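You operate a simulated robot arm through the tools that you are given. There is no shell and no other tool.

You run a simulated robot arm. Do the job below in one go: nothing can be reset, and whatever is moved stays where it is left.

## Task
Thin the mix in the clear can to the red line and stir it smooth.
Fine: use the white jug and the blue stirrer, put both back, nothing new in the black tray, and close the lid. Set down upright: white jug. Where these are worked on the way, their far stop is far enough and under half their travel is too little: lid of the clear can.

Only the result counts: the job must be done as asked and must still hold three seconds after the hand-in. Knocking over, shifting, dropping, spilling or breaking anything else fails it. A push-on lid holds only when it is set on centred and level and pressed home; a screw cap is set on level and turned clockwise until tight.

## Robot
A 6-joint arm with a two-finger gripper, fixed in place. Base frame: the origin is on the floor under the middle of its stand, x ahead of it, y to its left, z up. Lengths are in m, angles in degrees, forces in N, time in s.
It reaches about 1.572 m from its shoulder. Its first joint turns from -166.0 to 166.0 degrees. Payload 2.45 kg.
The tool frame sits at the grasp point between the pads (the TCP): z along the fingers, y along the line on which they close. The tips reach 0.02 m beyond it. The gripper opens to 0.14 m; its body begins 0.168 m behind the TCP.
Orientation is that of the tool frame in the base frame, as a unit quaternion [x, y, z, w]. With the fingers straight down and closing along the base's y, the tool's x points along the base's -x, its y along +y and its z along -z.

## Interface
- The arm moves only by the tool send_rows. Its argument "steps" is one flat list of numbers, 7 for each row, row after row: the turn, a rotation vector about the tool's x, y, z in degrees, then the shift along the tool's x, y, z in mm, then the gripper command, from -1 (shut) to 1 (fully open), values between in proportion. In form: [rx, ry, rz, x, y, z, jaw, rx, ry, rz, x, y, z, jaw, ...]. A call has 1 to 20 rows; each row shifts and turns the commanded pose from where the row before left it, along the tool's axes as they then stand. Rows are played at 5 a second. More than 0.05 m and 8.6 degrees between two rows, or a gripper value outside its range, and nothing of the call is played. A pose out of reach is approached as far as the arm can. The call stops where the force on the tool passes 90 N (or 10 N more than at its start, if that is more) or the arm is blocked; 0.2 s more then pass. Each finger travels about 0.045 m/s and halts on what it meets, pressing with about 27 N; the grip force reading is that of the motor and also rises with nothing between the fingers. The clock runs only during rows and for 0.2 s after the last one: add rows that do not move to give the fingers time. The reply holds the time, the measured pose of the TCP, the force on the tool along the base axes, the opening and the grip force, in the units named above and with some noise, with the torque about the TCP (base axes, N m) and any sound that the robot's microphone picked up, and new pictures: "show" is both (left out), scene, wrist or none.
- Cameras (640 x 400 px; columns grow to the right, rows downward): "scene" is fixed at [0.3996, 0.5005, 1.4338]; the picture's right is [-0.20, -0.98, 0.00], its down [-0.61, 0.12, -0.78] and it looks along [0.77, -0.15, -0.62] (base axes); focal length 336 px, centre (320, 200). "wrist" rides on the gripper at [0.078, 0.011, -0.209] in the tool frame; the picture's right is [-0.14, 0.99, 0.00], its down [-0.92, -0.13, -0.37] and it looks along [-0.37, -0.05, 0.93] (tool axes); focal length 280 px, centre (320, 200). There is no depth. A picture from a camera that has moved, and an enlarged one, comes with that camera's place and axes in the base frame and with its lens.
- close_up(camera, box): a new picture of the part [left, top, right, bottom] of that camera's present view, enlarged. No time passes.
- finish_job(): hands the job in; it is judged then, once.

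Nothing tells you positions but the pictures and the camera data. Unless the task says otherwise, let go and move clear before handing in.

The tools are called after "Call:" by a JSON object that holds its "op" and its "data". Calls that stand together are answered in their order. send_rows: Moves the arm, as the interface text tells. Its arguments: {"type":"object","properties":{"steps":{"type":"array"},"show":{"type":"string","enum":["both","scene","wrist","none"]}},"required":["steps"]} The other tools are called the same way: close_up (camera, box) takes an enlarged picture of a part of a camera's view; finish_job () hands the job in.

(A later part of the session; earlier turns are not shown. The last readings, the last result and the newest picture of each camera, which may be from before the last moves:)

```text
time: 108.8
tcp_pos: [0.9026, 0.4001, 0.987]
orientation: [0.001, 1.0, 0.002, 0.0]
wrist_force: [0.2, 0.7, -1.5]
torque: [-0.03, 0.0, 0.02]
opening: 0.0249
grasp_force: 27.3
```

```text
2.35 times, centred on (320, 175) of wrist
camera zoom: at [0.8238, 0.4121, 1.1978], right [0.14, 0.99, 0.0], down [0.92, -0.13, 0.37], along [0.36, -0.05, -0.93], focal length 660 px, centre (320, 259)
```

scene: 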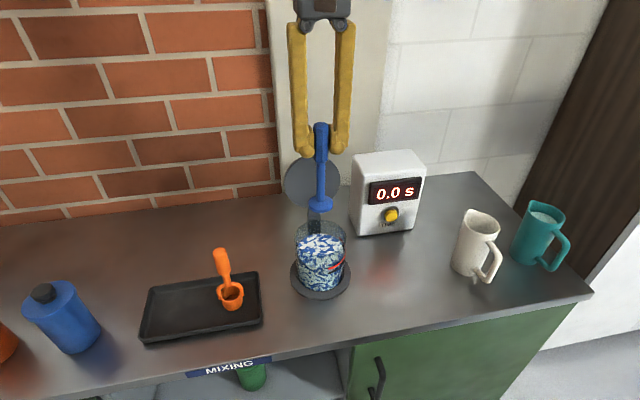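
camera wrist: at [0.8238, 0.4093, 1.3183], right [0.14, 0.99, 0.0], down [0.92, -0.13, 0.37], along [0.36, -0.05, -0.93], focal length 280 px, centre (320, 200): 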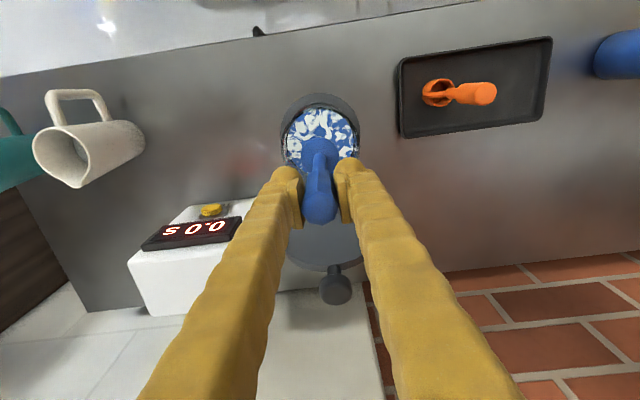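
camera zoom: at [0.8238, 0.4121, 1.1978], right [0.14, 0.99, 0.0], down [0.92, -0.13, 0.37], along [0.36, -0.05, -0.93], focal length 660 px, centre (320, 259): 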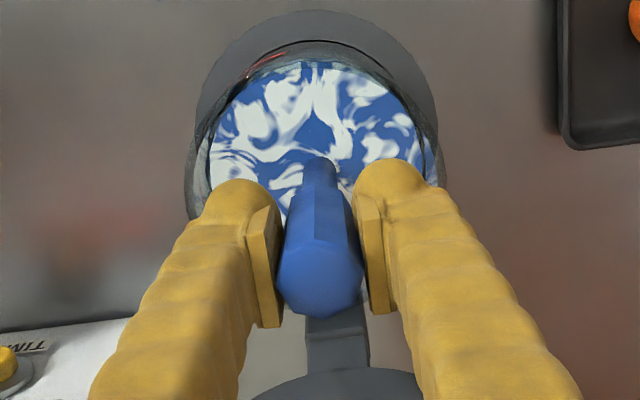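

The disc is submerged. I'll lower a bit more and make one slow circle of 16 mm radius, checking force and the mix.

Call:
{"op": "send_rows", "data": {"steps": [0, 0, 0, 0, 0, 14, -1, 0, 0, 0, -8, 0, 0, -1, 0, 0, 0, -8, 0, 0, -1, 0, 0, 0, 4.69, 11.31, 0, -1, 0, 0, 0, 11.31, 4.69, 0, -1, 0, 0, 0, 11.31, -4.69, 0, -1, 0, 0, 0, 4.69, -11.31, 0, -1, 0, 0, 0, -4.69, -11.31, 0, -1, 0, 0, 0, -11.31, -4.69, 0, -1, 0, 0, 0, -11.31, 4.69, 0, -1, 0, 0, 0, -4.69, 11.31, 0, -1], "show": "none"}}

Call:
{"op": "close_up", "data": {"camera": "scene", "box": [260, 180, 380, 310]}}

Call:
{"op": "close_up", "data": {"camera": "wrist", "box": [240, 90, 400, 260]}}

```text
time: 111.2
tcp_pos: [0.9162, 0.4019, 0.9747]
orientation: [-0.001, 1.0, 0.001, -0.001]
wrist_force: [-0.1, -0.3, -1.3]
torque: [0.01, -0.01, 0.02]
opening: 0.0246
grasp_force: 26.8
```

```text
3.08 times, centred on (320, 245) of scene
camera zoom: at [0.3996, 0.5005, 1.4338], right [-0.2, -0.98, 0.0], down [-0.61, 0.12, -0.78], along [0.77, -0.15, -0.62], focal length 1034 px, centre (320, 62)
```

zoom: 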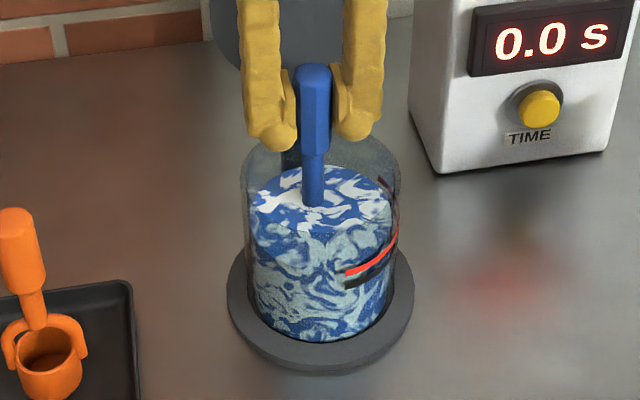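

```text
2.35 times, centred on (320, 175) of wrist
camera zoom: at [0.8388, 0.4128, 1.185], right [0.14, 0.99, 0.0], down [0.92, -0.13, 0.37], along [0.36, -0.05, -0.93], focal length 660 px, centre (320, 259)
```

zoom: 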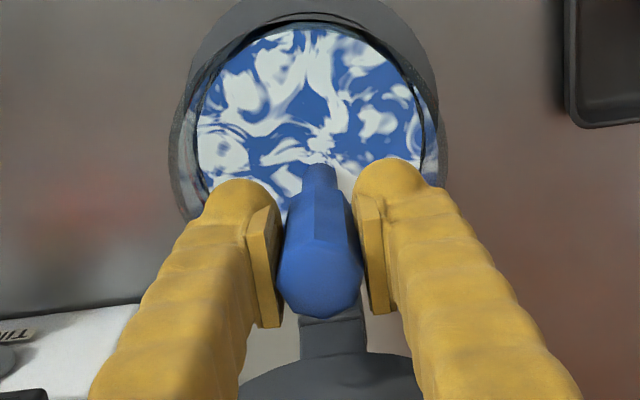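

No contact with the walls. I'll keep stirring, two turns per call.

Call:
{"op": "send_rows", "data": {"steps": [0, 0, 0, 4.69, 11.31, 0, -1, 0, 0, 0, 11.31, 4.69, 0, -1, 0, 0, 0, 11.31, -4.69, 0, -1, 0, 0, 0, 4.69, -11.31, 0, -1, 0, 0, 0, -4.69, -11.31, 0, -1, 0, 0, 0, -11.31, -4.69, 0, -1, 0, 0, 0, -11.31, 4.69, 0, -1, 0, 0, 0, -4.69, 11.31, 0, -1, 0, 0, 0, 4.69, 11.31, 0, -1, 0, 0, 0, 11.31, 4.69, 0, -1, 0, 0, 0, 11.31, -4.69, 0, -1, 0, 0, 0, 4.69, -11.31, 0, -1, 0, 0, 0, -4.69, -11.31, 0, -1, 0, 0, 0, -11.31, -4.69, 0, -1, 0, 0, 0, -11.31, 4.69, 0, -1, 0, 0, 0, -4.69, 11.31, 0, -1], "show": "none"}}

Call:
{"op": "close_up", "data": {"camera": "scene", "box": [260, 180, 380, 310]}}

Call:
{"op": "close_up", "data": {"camera": "wrist", "box": [240, 90, 400, 260]}}

```text
time: 114.6
tcp_pos: [0.9157, 0.4006, 0.9761]
orientation: [-0.001, 1.0, 0.001, 0.0]
wrist_force: [0.0, -0.2, -1.3]
torque: [0.03, 0.0, -0.01]
opening: 0.0248
grasp_force: 26.8
```

```text
3.08 times, centred on (320, 245) of scene
camera zoom: at [0.3996, 0.5005, 1.4338], right [-0.2, -0.98, 0.0], down [-0.61, 0.12, -0.78], along [0.77, -0.15, -0.62], focal length 1034 px, centre (320, 62)
```

zoom: 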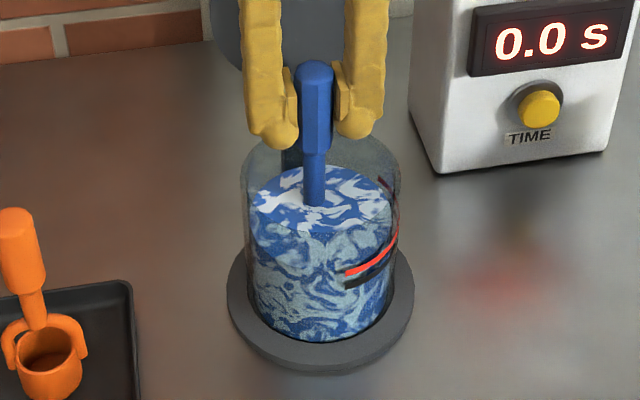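

```text
2.35 times, centred on (320, 175) of wrist
camera zoom: at [0.8392, 0.4117, 1.1863], right [0.14, 0.99, 0.0], down [0.92, -0.13, 0.37], along [0.36, -0.05, -0.93], focal length 660 px, centre (320, 259)
```

zoom: 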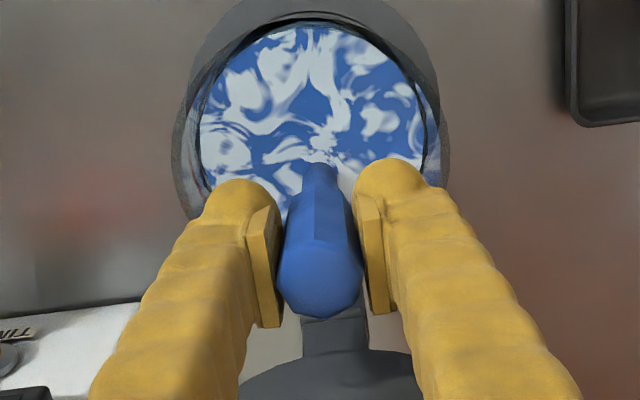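

The contrast is fading slowly. I'll stir faster: three turns at 18 mm radius per call.

Call:
{"op": "send_rows", "data": {"steps": [0, 0, 0, -2, 0, 0, -1, 0, 0, 0, 9, 15.59, 0, -1, 0, 0, 0, 18, 0, 0, -1, 0, 0, 0, 9, -15.59, 0, -1, 0, 0, 0, -9, -15.59, 0, -1, 0, 0, 0, -18, 0, 0, -1, 0, 0, 0, -9, 15.59, 0, -1, 0, 0, 0, 9, 15.59, 0, -1, 0, 0, 0, 18, 0, 0, -1, 0, 0, 0, 9, -15.59, 0, -1, 0, 0, 0, -9, -15.59, 0, -1, 0, 0, 0, -18, 0, 0, -1, 0, 0, 0, -9, 15.59, 0, -1, 0, 0, 0, 9, 15.59, 0, -1, 0, 0, 0, 18, 0, 0, -1, 0, 0, 0, 9, -15.59, 0, -1, 0, 0, 0, -9, -15.59, 0, -1, 0, 0, 0, -18, 0, 0, -1, 0, 0, 0, -9, 15.59, 0, -1], "show": "none"}}

Call:
{"op": "close_up", "data": {"camera": "scene", "box": [260, 180, 380, 310]}}

Call:
{"op": "close_up", "data": {"camera": "wrist", "box": [240, 90, 400, 260]}}

```text
time: 118.6
tcp_pos: [0.9187, 0.4008, 0.9758]
orientation: [-0.001, 1.0, 0.001, 0.0]
wrist_force: [0.6, 0.3, -1.2]
torque: [-0.02, -0.01, 0.02]
opening: 0.0247
grasp_force: 27.0
```

```text
3.08 times, centred on (320, 245) of scene
camera zoom: at [0.3996, 0.5005, 1.4338], right [-0.2, -0.98, 0.0], down [-0.61, 0.12, -0.78], along [0.77, -0.15, -0.62], focal length 1034 px, centre (320, 62)
```

zoom: 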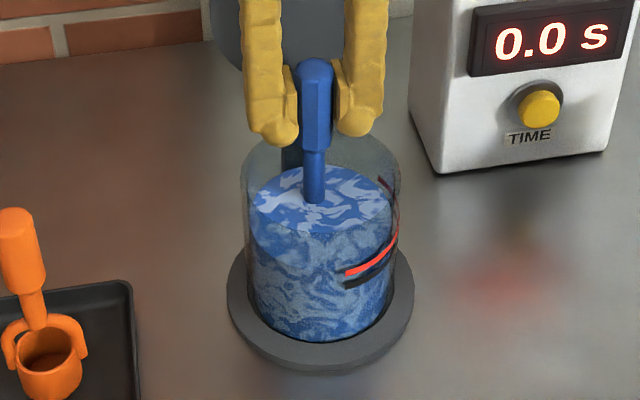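

```text
2.35 times, centred on (320, 175) of wrist
camera zoom: at [0.8417, 0.4113, 1.186], right [0.14, 0.99, 0.0], down [0.92, -0.13, 0.37], along [0.36, -0.05, -0.93], focal length 660 px, centre (320, 259)
```

zoom: 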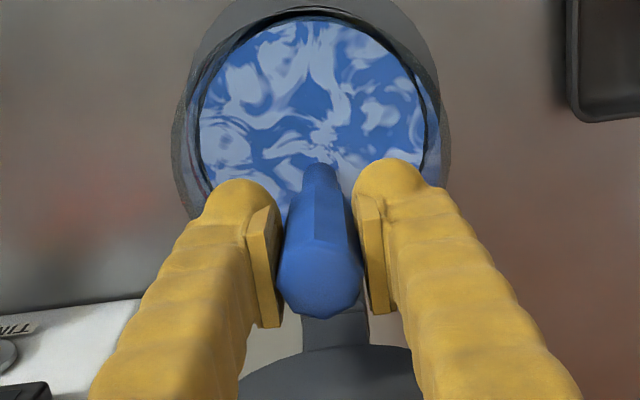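

Mixing is clearly progressing. More turns.

Call:
{"op": "send_rows", "data": {"steps": [0, 0, 0, 9, 15.59, 0, -1, 0, 0, 0, 18, 0, 0, -1, 0, 0, 0, 9, -15.59, 0, -1, 0, 0, 0, -9, -15.59, 0, -1, 0, 0, 0, -18, 0, 0, -1, 0, 0, 0, -9, 15.59, 0, -1, 0, 0, 0, 9, 15.59, 0, -1, 0, 0, 0, 18, 0, 0, -1, 0, 0, 0, 9, -15.59, 0, -1, 0, 0, 0, -9, -15.59, 0, -1, 0, 0, 0, -18, 0, 0, -1, 0, 0, 0, -9, 15.59, 0, -1, 0, 0, 0, 9, 15.59, 0, -1, 0, 0, 0, 18, 0, 0, -1, 0, 0, 0, 9, -15.59, 0, -1, 0, 0, 0, -9, -15.59, 0, -1, 0, 0, 0, -18, 0, 0, -1, 0, 0, 0, -9, 15.59, 0, -1], "show": "none"}}

Call:
{"op": "send_rows", "data": {"steps": [0, 0, 0, 9, 15.59, 0, -1, 0, 0, 0, 18, 0, 0, -1, 0, 0, 0, 9, -15.59, 0, -1, 0, 0, 0, -9, -15.59, 0, -1, 0, 0, 0, -18, 0, 0, -1, 0, 0, 0, -9, 15.59, 0, -1, 0, 0, 0, 9, 15.59, 0, -1, 0, 0, 0, 18, 0, 0, -1, 0, 0, 0, 9, -15.59, 0, -1, 0, 0, 0, -9, -15.59, 0, -1, 0, 0, 0, -18, 0, 0, -1, 0, 0, 0, -9, 15.59, 0, -1, 0, 0, 0, 9, 15.59, 0, -1, 0, 0, 0, 18, 0, 0, -1, 0, 0, 0, 9, -15.59, 0, -1, 0, 0, 0, -9, -15.59, 0, -1, 0, 0, 0, -18, 0, 0, -1, 0, 0, 0, -9, 15.59, 0, -1], "show": "none"}}

Call:
{"op": "close_up", "data": {"camera": "scene", "box": [260, 180, 380, 310]}}

Call:
{"op": "close_up", "data": {"camera": "wrist", "box": [240, 90, 400, 260]}}

```text
time: 122.4
tcp_pos: [0.9173, 0.4025, 0.9745]
orientation: [-0.001, 1.0, 0.002, 0.0]
wrist_force: [0.5, -0.1, -0.6]
torque: [0.0, 0.01, 0.02]
opening: 0.0246
grasp_force: 26.7
```

```text
time: 126.2
tcp_pos: [0.9195, 0.4006, 0.9761]
orientation: [-0.001, 1.0, 0.001, 0.0]
wrist_force: [-0.6, 0.7, -1.5]
torque: [0.03, -0.01, 0.03]
opening: 0.0248
grasp_force: 27.2
```

```text
3.08 times, centred on (320, 245) of scene
camera zoom: at [0.3996, 0.5005, 1.4338], right [-0.2, -0.98, 0.0], down [-0.61, 0.12, -0.78], along [0.77, -0.15, -0.62], focal length 1034 px, centre (320, 62)
```

zoom: 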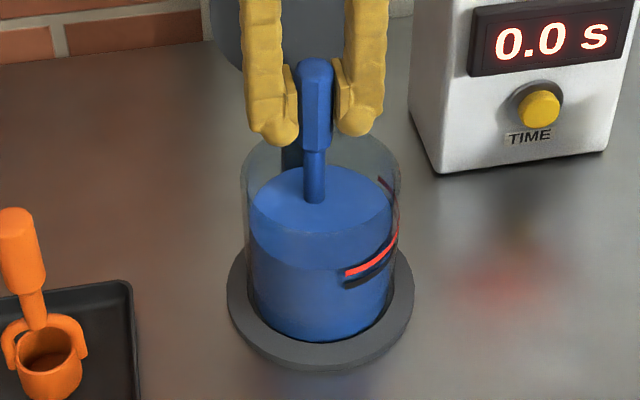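

```text
2.35 times, centred on (320, 175) of wrist
camera zoom: at [0.8416, 0.4111, 1.1865], right [0.14, 0.99, 0.0], down [0.92, -0.13, 0.37], along [0.36, -0.05, -0.93], focal length 660 px, centre (320, 259)
```

zoom: 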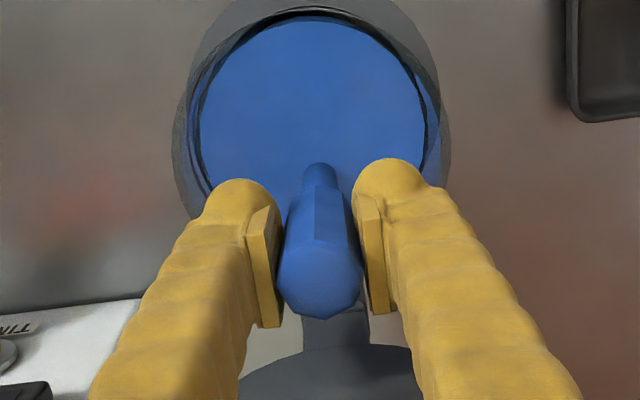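

The mix is now uniformly blue. I'll add two more turns for certainty, then centre the stirrer and lift it just out of the liquid to drain.

Call:
{"op": "send_rows", "data": {"steps": [0, 0, 0, 9, 15.59, 0, -1, 0, 0, 0, 18, 0, 0, -1, 0, 0, 0, 9, -15.59, 0, -1, 0, 0, 0, -9, -15.59, 0, -1, 0, 0, 0, -18, 0, 0, -1, 0, 0, 0, -9, 15.59, 0, -1, 0, 0, 0, 9, 15.59, 0, -1, 0, 0, 0, 18, 0, 0, -1, 0, 0, 0, 9, -15.59, 0, -1, 0, 0, 0, -9, -15.59, 0, -1, 0, 0, 0, -18, 0, 0, -1, 0, 0, 0, -9, 15.59, 0, -1, 0, 0, 0, 9, 0, 0, -1, 0, 0, 0, 9, 0, 0, -1, 0, 0, 0, 0, 0, -10, -1, 0, 0, 0, 0, 0, -15, -1, 0, 0, 0, 0, 0, -15, -1, 0, 0, 0, 0, 0, -15, -1, 0, 0, 0, 0, 0, -15, -1, 0, 0, 0, 0, 0, 0, -1], "show": "none"}}

Call:
{"op": "close_up", "data": {"camera": "scene", "box": [260, 170, 380, 310]}}

Call:
{"op": "close_up", "data": {"camera": "wrist", "box": [240, 90, 400, 260]}}

```text
time: 130.4
tcp_pos: [0.901, 0.4012, 1.0449]
orientation: [0.001, 1.0, 0.001, 0.0]
wrist_force: [-0.1, 0.3, -0.7]
torque: [0.01, -0.01, 0.03]
opening: 0.0246
grasp_force: 27.2
```

```text
2.86 times, centred on (320, 240) of scene
camera zoom: at [0.3996, 0.5005, 1.4338], right [-0.2, -0.98, 0.0], down [-0.61, 0.12, -0.78], along [0.77, -0.15, -0.62], focal length 960 px, centre (320, 86)
```

zoom: 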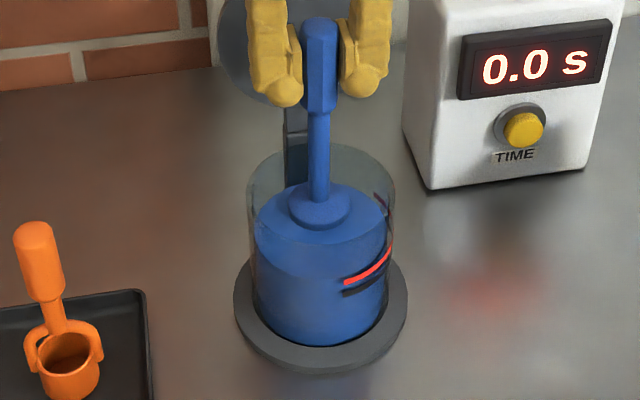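

```text
2.35 times, centred on (320, 175) of wrist
camera zoom: at [0.8237, 0.4113, 1.2552], right [0.14, 0.99, 0.0], down [0.92, -0.13, 0.37], along [0.36, -0.05, -0.93], focal length 660 px, centre (320, 259)
```

zoom: 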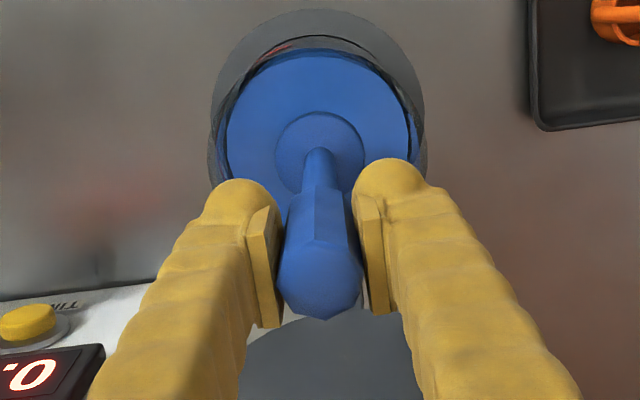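

The stirrer is just above the surface. I'll hold here several seconds to let it drip off into the can.

Call:
{"op": "send_rows", "data": {"steps": [0, 0, 0, 0, 0, 0, -1, 0, 0, 0, 0, 0, 0, -1, 0, 0, 0, 0, 0, 0, -1, 0, 0, 0, 0, 0, 0, -1, 0, 0, 0, 0, 0, 0, -1, 0, 0, 0, 0, 0, 0, -1, 0, 0, 0, 0, 0, 0, -1, 0, 0, 0, 0, 0, 0, -1, 0, 0, 0, 0, 0, 0, -1, 0, 0, 0, 0, 0, 0, -1, 0, 0, 0, 0, 0, 0, -1, 0, 0, 0, 0, 0, 0, -1, 0, 0, 0, 0, 0, 0, -1, 0, 0, 0, 0, 0, 0, -1, 0, 0, 0, 0, 0, 0, -1, 0, 0, 0, 0, 0, 0, -1, 0, 0, 0, 0, 0, 0, -1, 0, 0, 0, 0, 0, 0, -1, 0, 0, 0, 0, 0, 0, -1, 0, 0, 0, 0, 0, 0, -1], "show": "none"}}

Call:
{"op": "close_up", "data": {"camera": "scene", "box": [290, 200, 360, 290]}}

```text
time: 134.6
tcp_pos: [0.9005, 0.4019, 1.0453]
orientation: [0.001, 1.0, 0.001, 0.0]
wrist_force: [-0.2, 0.4, -1.9]
torque: [-0.02, 0.01, 0.02]
opening: 0.0248
grasp_force: 27.0
```

```text
4.44 times, centred on (325, 245) of scene
camera zoom: at [0.3996, 0.5005, 1.4338], right [-0.2, -0.98, 0.0], down [-0.61, 0.12, -0.78], along [0.77, -0.15, -0.62], focal length 1493 px, centre (298, 0)
```

zoom: 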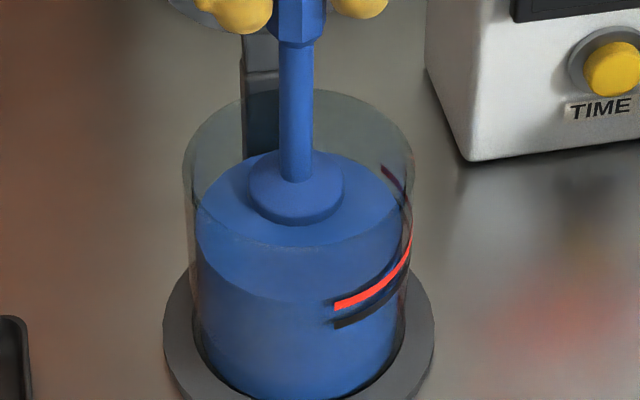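

Next I'll lift clear of the can and pause over it again to see if anything still drips.

Call:
{"op": "send_rows", "data": {"steps": [0, 0, 0, 0, 0, -15, -1, 0, 0, 0, 0, 0, -15, -1, 0, 0, 0, 0, 0, -20, -1, 0, 0, 0, 0, 0, 0, -1, 0, 0, 0, 0, 0, 0, -1, 0, 0, 0, 0, 0, 0, -1, 0, 0, 0, 0, 0, 0, -1, 0, 0, 0, 0, 0, 0, -1, 0, 0, 0, 0, 0, -30, -1, 0, 0, 0, 0, 0, -35, -1, 0, 0, 0, 0, 0, 0, -1, 0, 0, 0, 0, 0, 0, -1, 0, 0, 0, 0, 0, 0, -1, 0, 0, 0, 0, 0, 0, -1, 0, 0, 0, 0, 0, 0, -1], "show": "scene"}}

Call:
{"op": "close_up", "data": {"camera": "scene", "box": [270, 120, 370, 310]}}

Call:
{"op": "close_up", "data": {"camera": "scene", "box": [295, 235, 350, 290]}}

```text
time: 137.8
tcp_pos: [0.8997, 0.4021, 1.1603]
orientation: [0.0, 1.0, 0.0, 0.0]
wrist_force: [0.1, -0.2, -0.8]
torque: [0.03, -0.01, -0.04]
opening: 0.0247
grasp_force: 27.0
```

scene: 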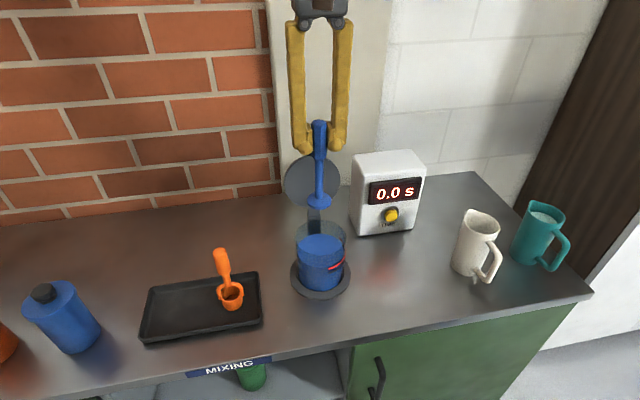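

```text
2.11 times, centred on (320, 215) of scene
camera zoom: at [0.3996, 0.5005, 1.4338], right [-0.2, -0.98, 0.0], down [-0.61, 0.12, -0.78], along [0.77, -0.15, -0.62], focal length 707 px, centre (320, 168)
```

zoom: 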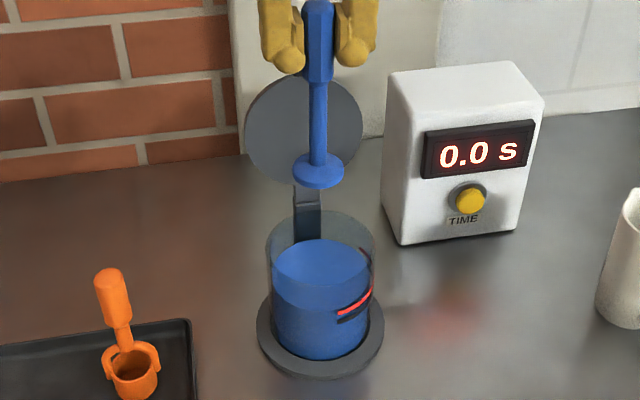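

```text
7.27 times, centred on (322, 262) of scene
camera zoom: at [0.3996, 0.5005, 1.4338], right [-0.2, -0.98, 0.0], down [-0.61, 0.12, -0.78], along [0.77, -0.15, -0.62], focal length 2443 px, centre (302, -254)
```

zoom: 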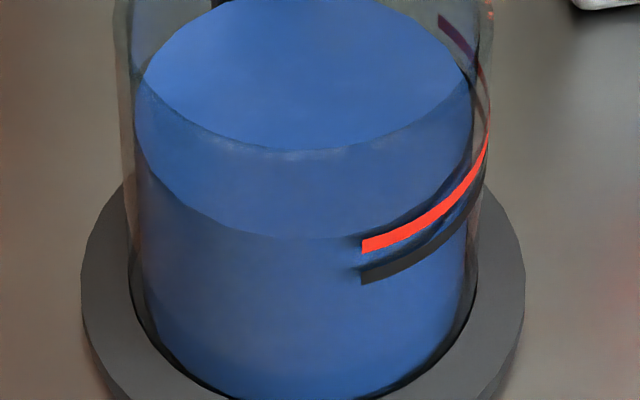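

The mix is smooth, the surface meets the red line, and nothing drips. I'll carry the stirrer back above its spot in the tray.

Call:
{"op": "send_rows", "data": {"steps": [0, 0, 0, 0.5, 15, 0, -1, 0, 0, 0, 5, 30, 0, -1, 0, 0, 0, 5, 40, 0, -1, 0, 0, 0, 5, 40, 0, -1, 0, 0, 0, 5, 40, 0, -1, 0, 0, 0, 5, 40, 0, -1, 0, 0, 0, 5, 40, 0, -1, 0, 0, 0, 5, 35, 0, -1, 0, 0, 0, 5, 25, 0, -1, 0, 0, 0, 0, 12.8, 0, -1, 0, 0, 0, 0, 0, 30, -1, 0, 0, 0, 0, 0, 40, -1, 0, 0, 0, 0, 0, 40, -1, 0, 0, 0, 0, 0, 40, -1, 0, 0, 0, 0, 0, 30, -1, 0, 0, 0, 0, 0, 0, -1], "show": "both"}}

Call:
{"op": "close_up", "data": {"camera": "scene", "box": [130, 240, 270, 350]}}

Call:
{"op": "close_up", "data": {"camera": "wrist", "box": [230, 90, 390, 240]}}

```text
time: 141.2
tcp_pos: [0.86, 0.7213, 0.9809]
orientation: [-0.001, 1.0, 0.001, 0.0]
wrist_force: [0.1, 0.0, -1.5]
torque: [0.01, -0.01, 0.01]
opening: 0.0244
grasp_force: 27.3
camera wrist: at [0.7829, 0.731, 1.1914], right [0.14, 0.99, 0.0], down [0.92, -0.13, 0.37], along [0.36, -0.05, -0.93], focal length 280 px, centre (320, 200)
```

scene: 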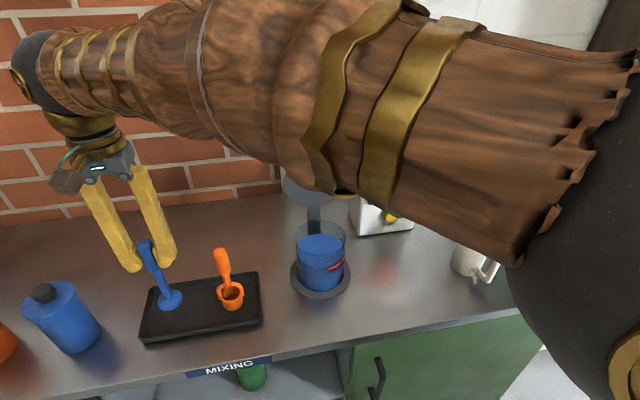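
wrist: 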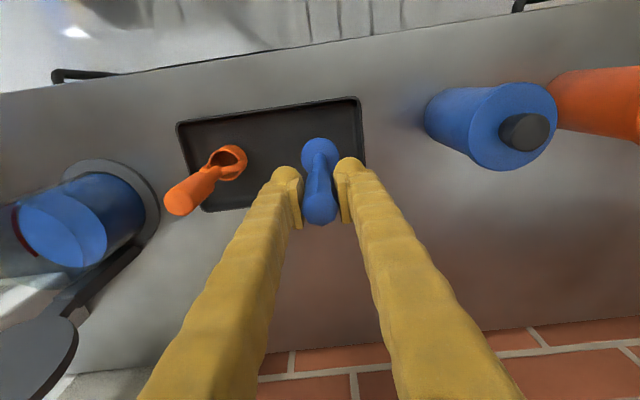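

```text
3.64 times, centred on (200, 295) of scene
camera zoom: at [0.3996, 0.5005, 1.4338], right [-0.2, -0.98, 0.0], down [-0.61, 0.12, -0.78], along [0.77, -0.15, -0.62], focal length 1222 px, centre (756, -146)
```

zoom: 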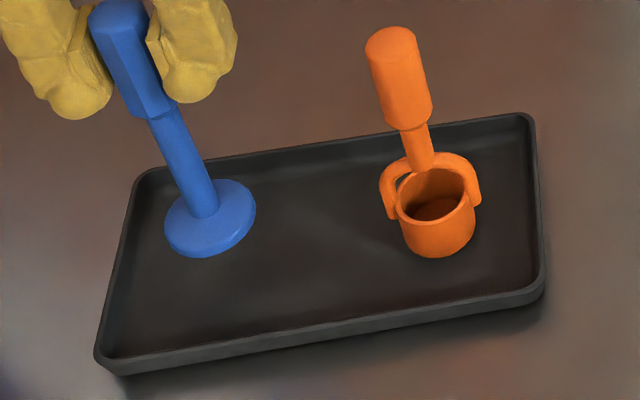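

```text
2.67 times, centred on (310, 165) of wrist
camera zoom: at [0.7829, 0.731, 1.1914], right [0.14, 0.99, 0.0], down [0.92, -0.13, 0.37], along [0.36, -0.05, -0.93], focal length 748 px, centre (347, 293)
```

zoom: 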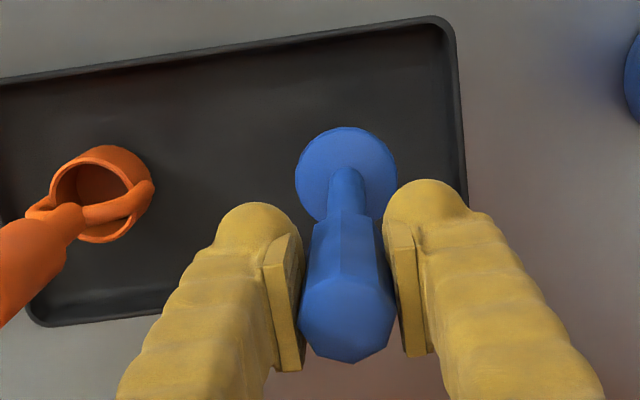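

Directly above its spot. Lowering until it just touches.

Call:
{"op": "send_rows", "data": {"steps": [0, 0, 0, 0, -0.7, 18, -1, 0, 0, 0, 0, 0, 12, -1, 0, 0, 0, 0, 0, 3, -1, 0, 0, 0, 0, 0, 0, -1], "show": "none"}}

Call:
{"op": "close_up", "data": {"camera": "scene", "box": [130, 240, 270, 350]}}

```text
time: 142.2
tcp_pos: [0.86, 0.7198, 0.9478]
orientation: [0.0, 1.0, 0.001, 0.001]
wrist_force: [0.5, 0.4, -2.0]
torque: [-0.01, 0.01, 0.02]
opening: 0.0246
grasp_force: 27.1
```

```text
3.64 times, centred on (200, 295) of scene
camera zoom: at [0.3996, 0.5005, 1.4338], right [-0.2, -0.98, 0.0], down [-0.61, 0.12, -0.78], along [0.77, -0.15, -0.62], focal length 1222 px, centre (756, -146)
```

zoom: 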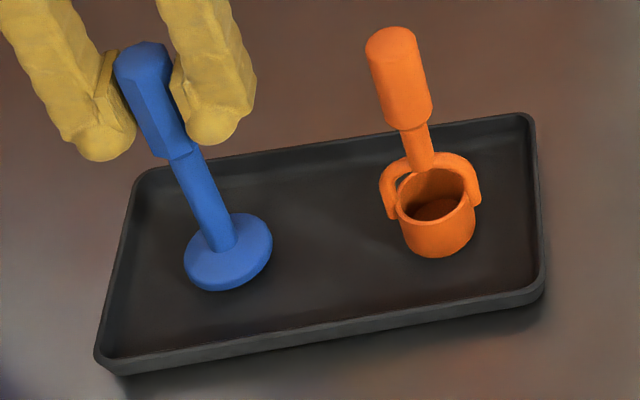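

Call:
{"op": "send_rows", "data": {"steps": [0, 0, 0, 0, 0, 1.5, -1, 0, 0, 0, 0, 0, 1.2, -1, 0, 0, 0, 0, 0, 0, -1], "show": "none"}}

Call:
{"op": "close_up", "data": {"camera": "scene", "box": [130, 240, 270, 350]}}

```text
time: 143.0
tcp_pos: [0.8594, 0.7189, 0.9459]
orientation: [-0.001, 1.0, 0.002, 0.0]
wrist_force: [-0.1, 1.3, 1.5]
torque: [-0.02, -0.05, -0.01]
opening: 0.0247
grasp_force: 27.0
```

```text
3.64 times, centred on (200, 295) of scene
camera zoom: at [0.3996, 0.5005, 1.4338], right [-0.2, -0.98, 0.0], down [-0.61, 0.12, -0.78], along [0.77, -0.15, -0.62], focal length 1222 px, centre (756, -146)
```

zoom: 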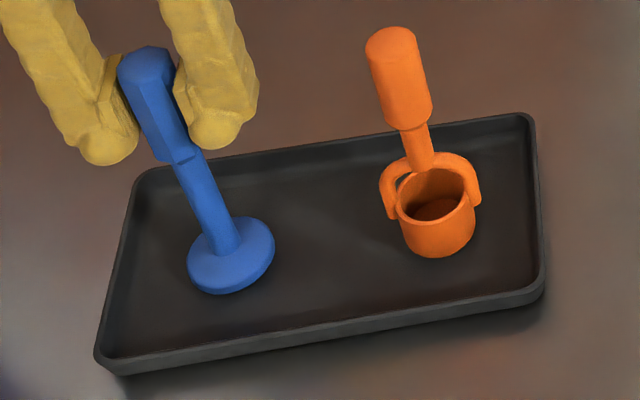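

It rests in its original spot (light contact). Opening and backing straight up.

Call:
{"op": "send_rows", "data": {"steps": [0, 0, 0, 0, 0, 0, -0.5, 0, 0, 0, 0, 0, 0, -0.14, 0, 0, 0, 0, 0, 0, -0.14, 0, 0, 0, 0, 0, 0, -0.14], "show": "none"}}

Call:
{"op": "close_up", "data": {"camera": "scene", "box": [130, 240, 270, 350]}}

Call:
{"op": "close_up", "data": {"camera": "wrist", "box": [240, 130, 400, 280]}}

```text
time: 144.0
tcp_pos: [0.8593, 0.7188, 0.9448]
orientation: [0.001, 1.0, 0.001, 0.0]
wrist_force: [-0.3, 0.1, 0.5]
torque: [0.0, 0.01, -0.01]
opening: 0.06
grasp_force: 0.0
```

```text
3.64 times, centred on (200, 295) of scene
camera zoom: at [0.3996, 0.5005, 1.4338], right [-0.2, -0.98, 0.0], down [-0.61, 0.12, -0.78], along [0.77, -0.15, -0.62], focal length 1222 px, centre (756, -146)
```

zoom: 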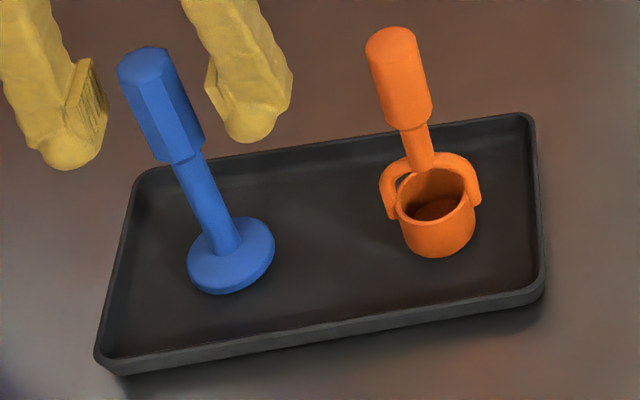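

```text
2.67 times, centred on (320, 205) of wrist
camera zoom: at [0.7824, 0.729, 1.1553], right [0.14, 0.99, 0.0], down [0.92, -0.13, 0.37], along [0.36, -0.05, -0.93], focal length 748 px, centre (320, 187)
```

zoom: 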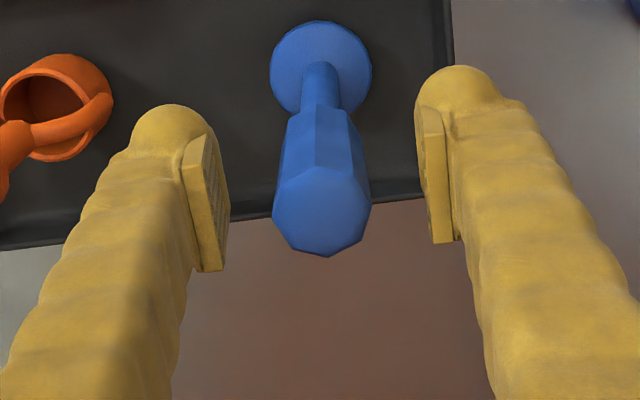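

The stirrer stands where it was. Now for the lid: I'll rise, move above the open lid's knob at about (1.017, 0.401), and check alignment.

Call:
{"op": "send_rows", "data": {"steps": [0, 0, 0, 0, 0, -35, -0.14, 0, 0, 0, 0, 0, -42, -0.14, 0, 0, 0, 0, 0, -42, -0.14, 0, 0, 0, 0, 0, -42, -0.14, 0, 0, 0, 0, 0, -42, -0.14, 0, 0, 0, 0, 0, -42, -0.14, 0, 0, 0, -19.75, -39.75, 0, 0, 0, 0, 0, -19.75, -39.75, 0, 0, 0, 0, 0, -19.75, -39.75, 0, 0, 0, 0, 0, -19.75, -39.75, 0, 0, 0, 0, 0, -19.75, -39.75, 0, 0, 0, 0, 0, -19.75, -39.75, 0, 0, 0, 0, 0, -19.75, -39.75, 0, 0, 0, 0, 0, -18, -39.75, 0, 0, 0, 0, 0, 0, 0, 0, 0], "show": "both"}}

Call:
{"op": "close_up", "data": {"camera": "wrist", "box": [230, 90, 410, 260]}}

Call:
{"op": "close_up", "data": {"camera": "scene", "box": [250, 60, 390, 300]}}

```text
time: 147.2
tcp_pos: [1.0174, 0.3998, 1.1903]
orientation: [0.0, 1.0, 0.001, 0.0]
wrist_force: [0.7, -0.3, -0.6]
torque: [-0.01, 0.0, 0.0]
opening: 0.0703
grasp_force: 0.1
camera wrist: at [0.9399, 0.4101, 1.4005], right [0.14, 0.99, 0.0], down [0.92, -0.13, 0.37], along [0.36, -0.05, -0.93], focal length 280 px, centre (320, 200)
```

scene: 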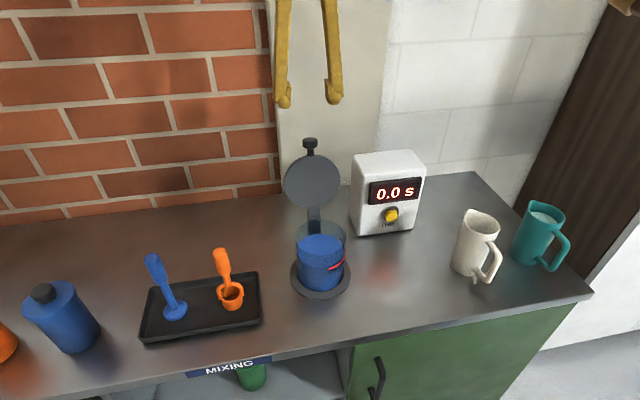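
wrist: 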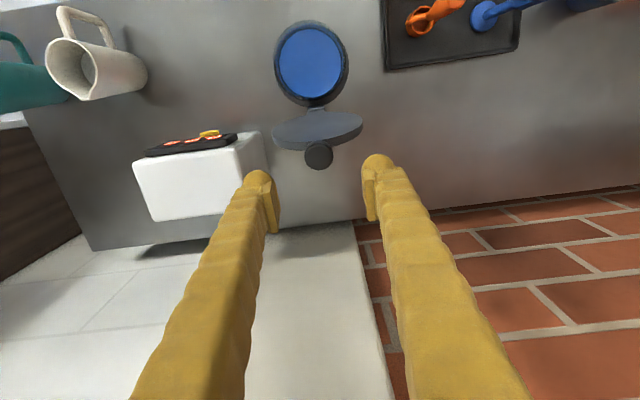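

```text
2.35 times, centred on (320, 175) of wrist
camera zoom: at [0.9399, 0.4101, 1.4005], right [0.14, 0.99, 0.0], down [0.92, -0.13, 0.37], along [0.36, -0.05, -0.93], focal length 660 px, centre (320, 259)
```

zoom: 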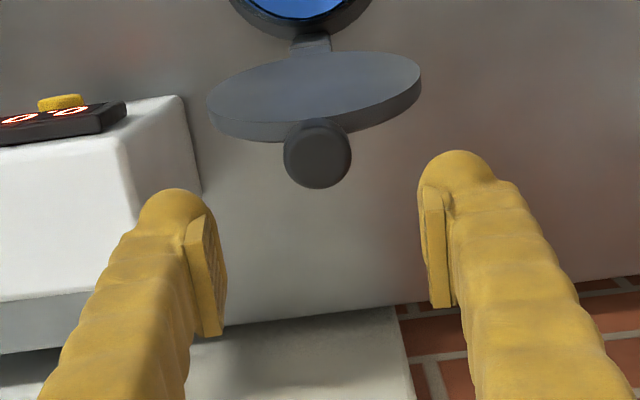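

```text
1.67 times, centred on (320, 180) of scene
camera zoom: at [0.3996, 0.5005, 1.4338], right [-0.2, -0.98, 0.0], down [-0.61, 0.12, -0.78], along [0.77, -0.15, -0.62], focal length 560 px, centre (320, 233)
```

zoom: 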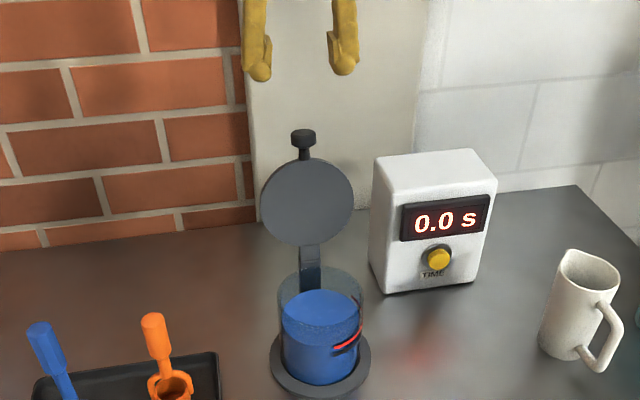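

The knob is centred between the fingers. Descending and gripping it.

Call:
{"op": "send_rows", "data": {"steps": [0, 0, 0, 0, 0.3, 27, 0, 0, 0, 0, 0, 0, 27, 0, 0, 0, 0, 0, 0, 27, 0, 0, 0, 0, 1.5, 0, 26, -0.1, 0, 0, 0, 0, 0, 0, -0.3], "show": "none"}}

Call:
{"op": "close_up", "data": {"camera": "wrist", "box": [230, 90, 410, 260]}}

Call:
{"op": "close_up", "data": {"camera": "scene", "box": [260, 100, 370, 250]}}

```text
time: 148.4
tcp_pos: [1.0159, 0.3979, 1.0827]
orientation: [0.001, 1.0, 0.001, 0.0]
wrist_force: [-0.2, 0.2, -0.4]
torque: [0.0, 0.02, -0.01]
opening: 0.0491
grasp_force: 0.0
```

```text
2.35 times, centred on (320, 175) of wrist
camera zoom: at [0.9381, 0.4104, 1.2931], right [0.14, 0.99, 0.0], down [0.92, -0.13, 0.37], along [0.36, -0.05, -0.93], focal length 660 px, centre (320, 259)
```

zoom: 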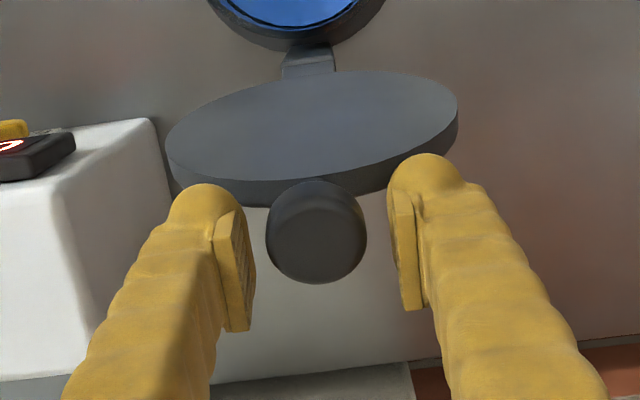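

```text
2.67 times, centred on (315, 175) of scene
camera zoom: at [0.3996, 0.5005, 1.4338], right [-0.2, -0.98, 0.0], down [-0.61, 0.12, -0.78], along [0.77, -0.15, -0.62], focal length 896 px, centre (333, 267)
```

zoom: 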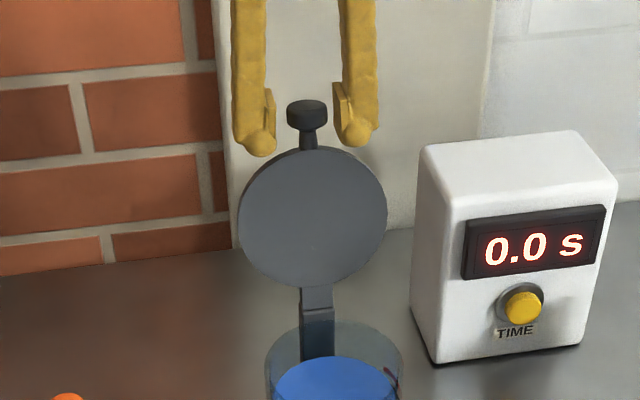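

Call:
{"op": "send_rows", "data": {"steps": [0, 0, 0, 4, -0.8, 0, -0.3, 0, 0, 0, 0, 0, 0, -1, 0, 0, 0, 0, 0, 0, -1, 0, 0, 0, 0, 0, 0, -1, 0, 0, 0, 0, 0, 0, -1], "show": "none"}}

```text
time: 149.6
tcp_pos: [1.0106, 0.3992, 1.0833]
orientation: [-0.001, 1.0, 0.001, 0.0]
wrist_force: [0.6, 9.3, -2.5]
torque: [-0.03, -0.17, -0.02]
opening: 0.0277
grasp_force: 44.7
```

Gripped. I'll swing the lid back along the same hinge circle in steps, reading the force as I go.

Call:
{"op": "send_rows", "data": {"steps": [0, 0, 0, 7.45, 0.3, -0.92, -1, 0, 0, 0, 7.45, 0, -0.92, -1, 0, -3.2, 0, 0, 0, 0, -1, 0, 0, 0, 14.95, 0, -1.39, -1, 0, -3.2, 0, 0, 0, 0, -1, 0, 0, 0, 0, 0, 0, -1], "show": "none"}}

Call:
{"op": "close_up", "data": {"camera": "scene", "box": [260, 100, 370, 310]}}

```text
time: 151.0
tcp_pos: [0.9811, 0.3993, 1.0859]
orientation: [0.001, 0.998, 0.001, 0.056]
wrist_force: [-10.0, 3.0, 18.6]
torque: [-0.01, 1.41, -0.05]
opening: 0.0278
grasp_force: 45.0
```

```text
1.90 times, centred on (315, 205) of scene
camera zoom: at [0.3996, 0.5005, 1.4338], right [-0.2, -0.98, 0.0], down [-0.61, 0.12, -0.78], along [0.77, -0.15, -0.62], focal length 640 px, centre (330, 190)
```

zoom: 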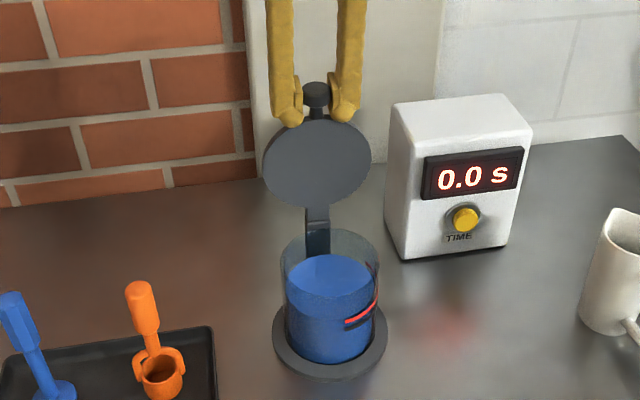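

Call:
{"op": "send_rows", "data": {"steps": [0, 0, 0, 14.87, 0, -1.91, -1, 0, -3.2, 0, 0, 0, 0, -1, 0, 0, 0, 15.0, 0, -0.45, -1, 0, -3.2, 0, 0, 0, 0, -1, 0, 0, 0, 0, 0, 0, -1], "show": "none"}}

```text
time: 152.2
tcp_pos: [0.9513, 0.4001, 1.0819]
orientation: [0.001, 0.994, 0.001, 0.111]
wrist_force: [-9.3, 10.8, -4.3]
torque: [-0.09, 1.36, -0.07]
opening: 0.0278
grasp_force: 45.1
```

Call:
{"op": "send_rows", "data": {"steps": [0, 0, 0, 15.0, 0.3, 0.03, -1, 0, -3.2, 0, 0, 0, 0, -1, 0, 0, 0, 15.0, 0, 0.5, -1, 0, -3.2, 0, 0, 0, 0, -1, 0, 0, 0, 14.97, 0, 0.97, -1, 0, -3.2, 0, 0, 0, 0, -1, 0, 0, 0, 0, 0, 0, -1], "show": "scene"}}

```text
time: 153.8
tcp_pos: [0.9093, 0.401, 1.0686]
orientation: [0.001, 0.981, 0.001, 0.194]
wrist_force: [-10.6, -4.4, -2.4]
torque: [-0.02, 1.41, 0.09]
opening: 0.0278
grasp_force: 45.1
```

scene: 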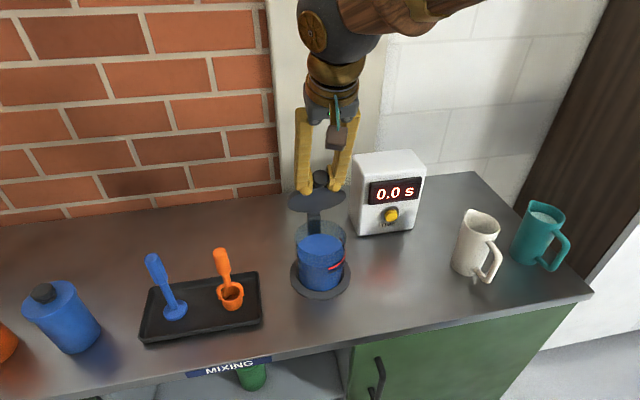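

Call:
{"op": "send_rows", "data": {"steps": [0, 0, 0, 14.93, 0, 1.44, -1, 0, -3.2, 0, 0, 0, 0, -1, 0, 0, 0, 14.88, 0, 1.91, -1, 0, -3.2, 0, 0, 0, 0, -1, 0, 0, 0, 14.82, 0, 2.38, -1, 0, -3.2, 0, 0, 0, 0, -1, 0, 0, 0, 0, 0, 0, -1], "show": "none"}}

```text
time: 155.4
tcp_pos: [0.8703, 0.401, 1.0433]
orientation: [0.0, 0.962, 0.0, 0.274]
wrist_force: [3.4, -12.8, -16.9]
torque: [0.09, 1.26, 0.04]
opening: 0.0276
grasp_force: 44.9
```

Call:
{"op": "send_rows", "data": {"steps": [0, 0, 0, 15.27, -0.4, 3.69, -1, 0, -3.2, 0, 0, 0, 0, -1, 0, 0, 0, 14.64, 0, 3.3, -1, 0, -3.2, 0, 0, 0, 0, -1, 0, 0, 0, 0, 0, 0, -1], "show": "none"}}

```text
time: 156.6
tcp_pos: [0.8497, 0.3993, 1.0215]
orientation: [0.0, 0.945, 0.001, 0.328]
wrist_force: [-2.4, -4.2, -10.9]
torque: [-0.02, 1.36, -0.04]
opening: 0.0278
grasp_force: 45.1
```

Call:
{"op": "send_rows", "data": {"steps": [0, 0, 0, 14.84, 0, 4.15, -1, 0, -3.2, 0, 0, 0, 0, -1, 0, 0, 0, 14.4, 0, 4.21, -1, 0, -3.2, 0, 0, 0, 0, -1, 0, 0, 0, 0, 0, 0, -1], "show": "scene"}}

```text
time: 157.8
tcp_pos: [0.8326, 0.4003, 0.9957]
orientation: [0.001, 0.925, 0.001, 0.38]
wrist_force: [9.8, 9.9, -14.8]
torque: [-0.04, 1.3, -0.02]
opening: 0.0277
grasp_force: 44.9
```

scene: 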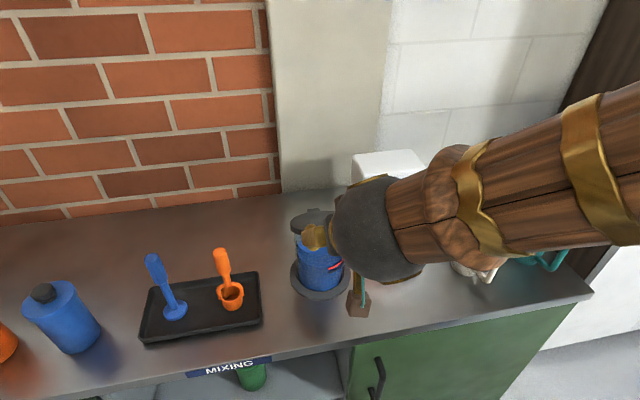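

Call:
{"op": "send_rows", "data": {"steps": [0, 0, 0, 14.34, 0.3, 5.72, -1, 0, -3.2, 0, 0, 0, 0, -1, 0, 0, 0, 14.11, 0, 5.1, -1, 0, -3.2, 0, 0, 0, 0, -1, 0, 0, 0, 0, 0, 0, -1], "show": "none"}}

Call:
{"op": "close_up", "data": {"camera": "scene", "box": [260, 180, 380, 310]}}

```text
time: 159.0
tcp_pos: [0.8215, 0.4, 0.9687]
orientation: [0.0, 0.902, 0.0, 0.431]
wrist_force: [19.9, -4.5, -13.8]
torque: [-0.03, 1.2, 0.04]
opening: 0.0275
grasp_force: 44.7
```

```text
3.08 times, centred on (320, 245) of scene
camera zoom: at [0.3996, 0.5005, 1.4338], right [-0.2, -0.98, 0.0], down [-0.61, 0.12, -0.78], along [0.77, -0.15, -0.62], focal length 1034 px, centre (320, 62)
```

zoom: 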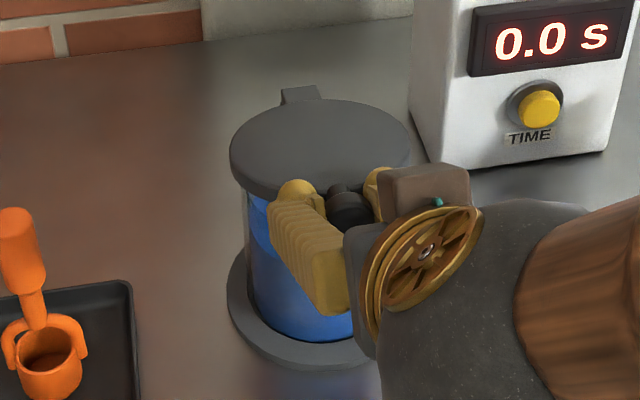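

Nearly closed. I'll correct slightly and continue.

Call:
{"op": "send_rows", "data": {"steps": [0, 0, 0, 13.69, 0, 7.14, -1, 0, -3.2, 0, 0, 0, 0, -1, 0, 0, 0, 0, 0, 0, -1], "show": "none"}}

```text
time: 159.8
tcp_pos: [0.8176, 0.4007, 0.9533]
orientation: [0.0, 0.89, 0.001, 0.457]
wrist_force: [-1.6, -8.2, -9.6]
torque: [0.01, 1.39, -0.01]
opening: 0.0273
grasp_force: 44.8
```

Call:
{"op": "send_rows", "data": {"steps": [0, 0, 0, 6.9, -0.2, 3.2, -1, 0, -2, 0, 0, 0, 0, -1, 0, 0, 0, 5.5, 0, 2.6, -1, 0, 0, 0, 0, 0, 0, -1], "show": "none"}}

```text
time: 160.8
tcp_pos: [0.8166, 0.4002, 0.9427]
orientation: [0.001, 0.881, 0.001, 0.473]
wrist_force: [14.5, 5.0, 6.6]
torque: [0.04, -1.35, 0.0]
opening: 0.0279
grasp_force: 45.3
```

Call:
{"op": "close_up", "data": {"camera": "scene", "box": [270, 195, 370, 305]}}

Call:
{"op": "close_up", "data": {"camera": "wrist", "box": [220, 100, 420, 280]}}

```text
3.64 times, centred on (320, 250) of scene
camera zoom: at [0.3996, 0.5005, 1.4338], right [-0.2, -0.98, 0.0], down [-0.61, 0.12, -0.78], along [0.77, -0.15, -0.62], focal length 1222 px, centre (320, 18)
```

zoom: 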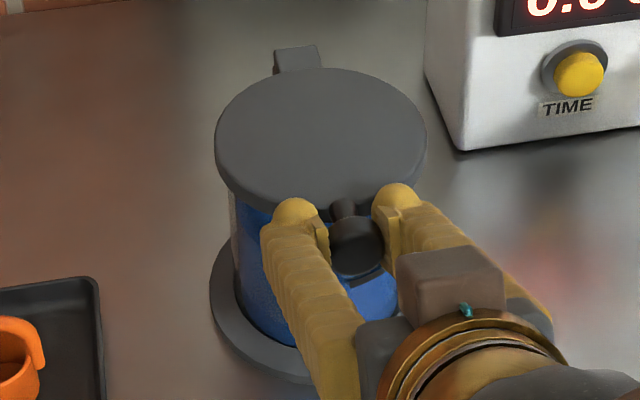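

```text
2.22 times, centred on (320, 190) of wrist
camera zoom: at [0.6001, 0.4105, 0.9935], right [0.08, 0.99, 0.12], down [0.2, -0.13, 0.97], along [0.98, -0.05, -0.21], focal length 623 px, centre (320, 222)
```

zoom: 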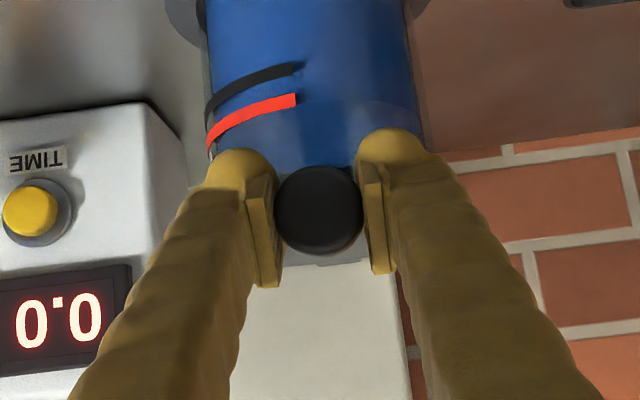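

The lid is still about 8 mm (under 3°) open at the knob. Continuing down in small steps.

Call:
{"op": "send_rows", "data": {"steps": [0, 0, 0, 3.17, 0, 2.46, -1, 0, 0, 0, 0, 0, 0, -1], "show": "none"}}

```text
time: 161.4
tcp_pos: [0.8172, 0.4012, 0.9377]
orientation: [0.0, 0.881, 0.001, 0.472]
wrist_force: [5.7, 5.8, 5.7]
torque: [0.0, -1.14, -0.03]
opening: 0.0277
grasp_force: 44.9
```

Call:
{"op": "send_rows", "data": {"steps": [0, 0, 0, 2.6, 0, 1.5, -1, 0, 0, 0, 0, 0, 0, -1], "show": "none"}}

Call:
{"op": "close_up", "data": {"camera": "scene", "box": [270, 195, 370, 305]}}

```text
time: 162.0
tcp_pos: [0.816, 0.3999, 0.9349]
orientation: [0.0, 0.881, 0.001, 0.474]
wrist_force: [7.4, 16.9, 4.5]
torque: [0.04, -1.06, 0.01]
opening: 0.0278
grasp_force: 44.7
```

```text
3.64 times, centred on (320, 250) of scene
camera zoom: at [0.3996, 0.5005, 1.4338], right [-0.2, -0.98, 0.0], down [-0.61, 0.12, -0.78], along [0.77, -0.15, -0.62], focal length 1222 px, centre (320, 18)
```

zoom: 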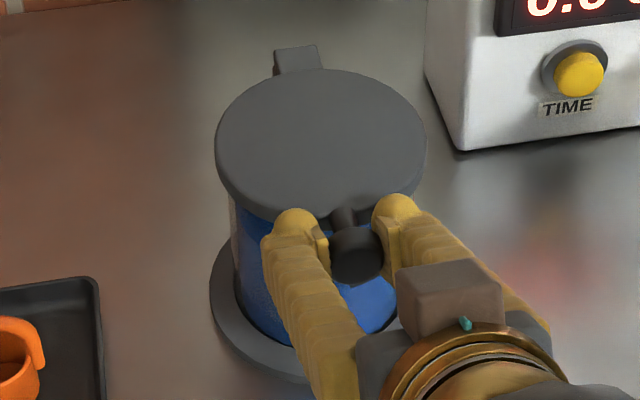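

Call:
{"op": "send_rows", "data": {"steps": [0, 0, 0, 1.7, 0.3, 1.0, -1, 0, 0, 0, 0, 0, 0, -1], "show": "none"}}

Call:
{"op": "close_up", "data": {"camera": "scene", "box": [270, 195, 370, 305]}}

```text
time: 162.6
tcp_pos: [0.816, 0.3997, 0.9325]
orientation: [0.001, 0.881, 0.001, 0.473]
wrist_force: [5.6, 7.9, 20.9]
torque: [-0.04, -0.7, 0.01]
opening: 0.0277
grasp_force: 44.8
```

```text
3.64 times, centred on (320, 250) of scene
camera zoom: at [0.3996, 0.5005, 1.4338], right [-0.2, -0.98, 0.0], down [-0.61, 0.12, -0.78], along [0.77, -0.15, -0.62], focal length 1222 px, centre (320, 18)
```

zoom: 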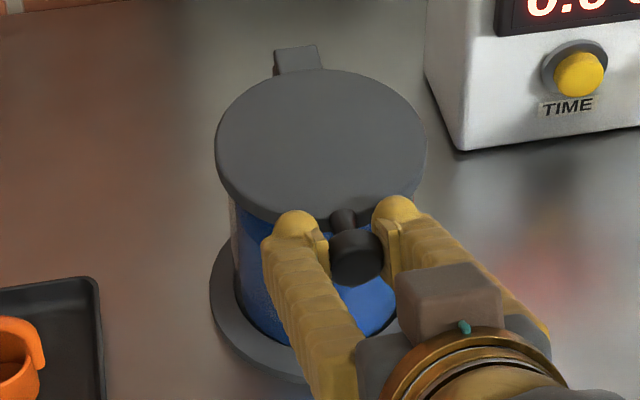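

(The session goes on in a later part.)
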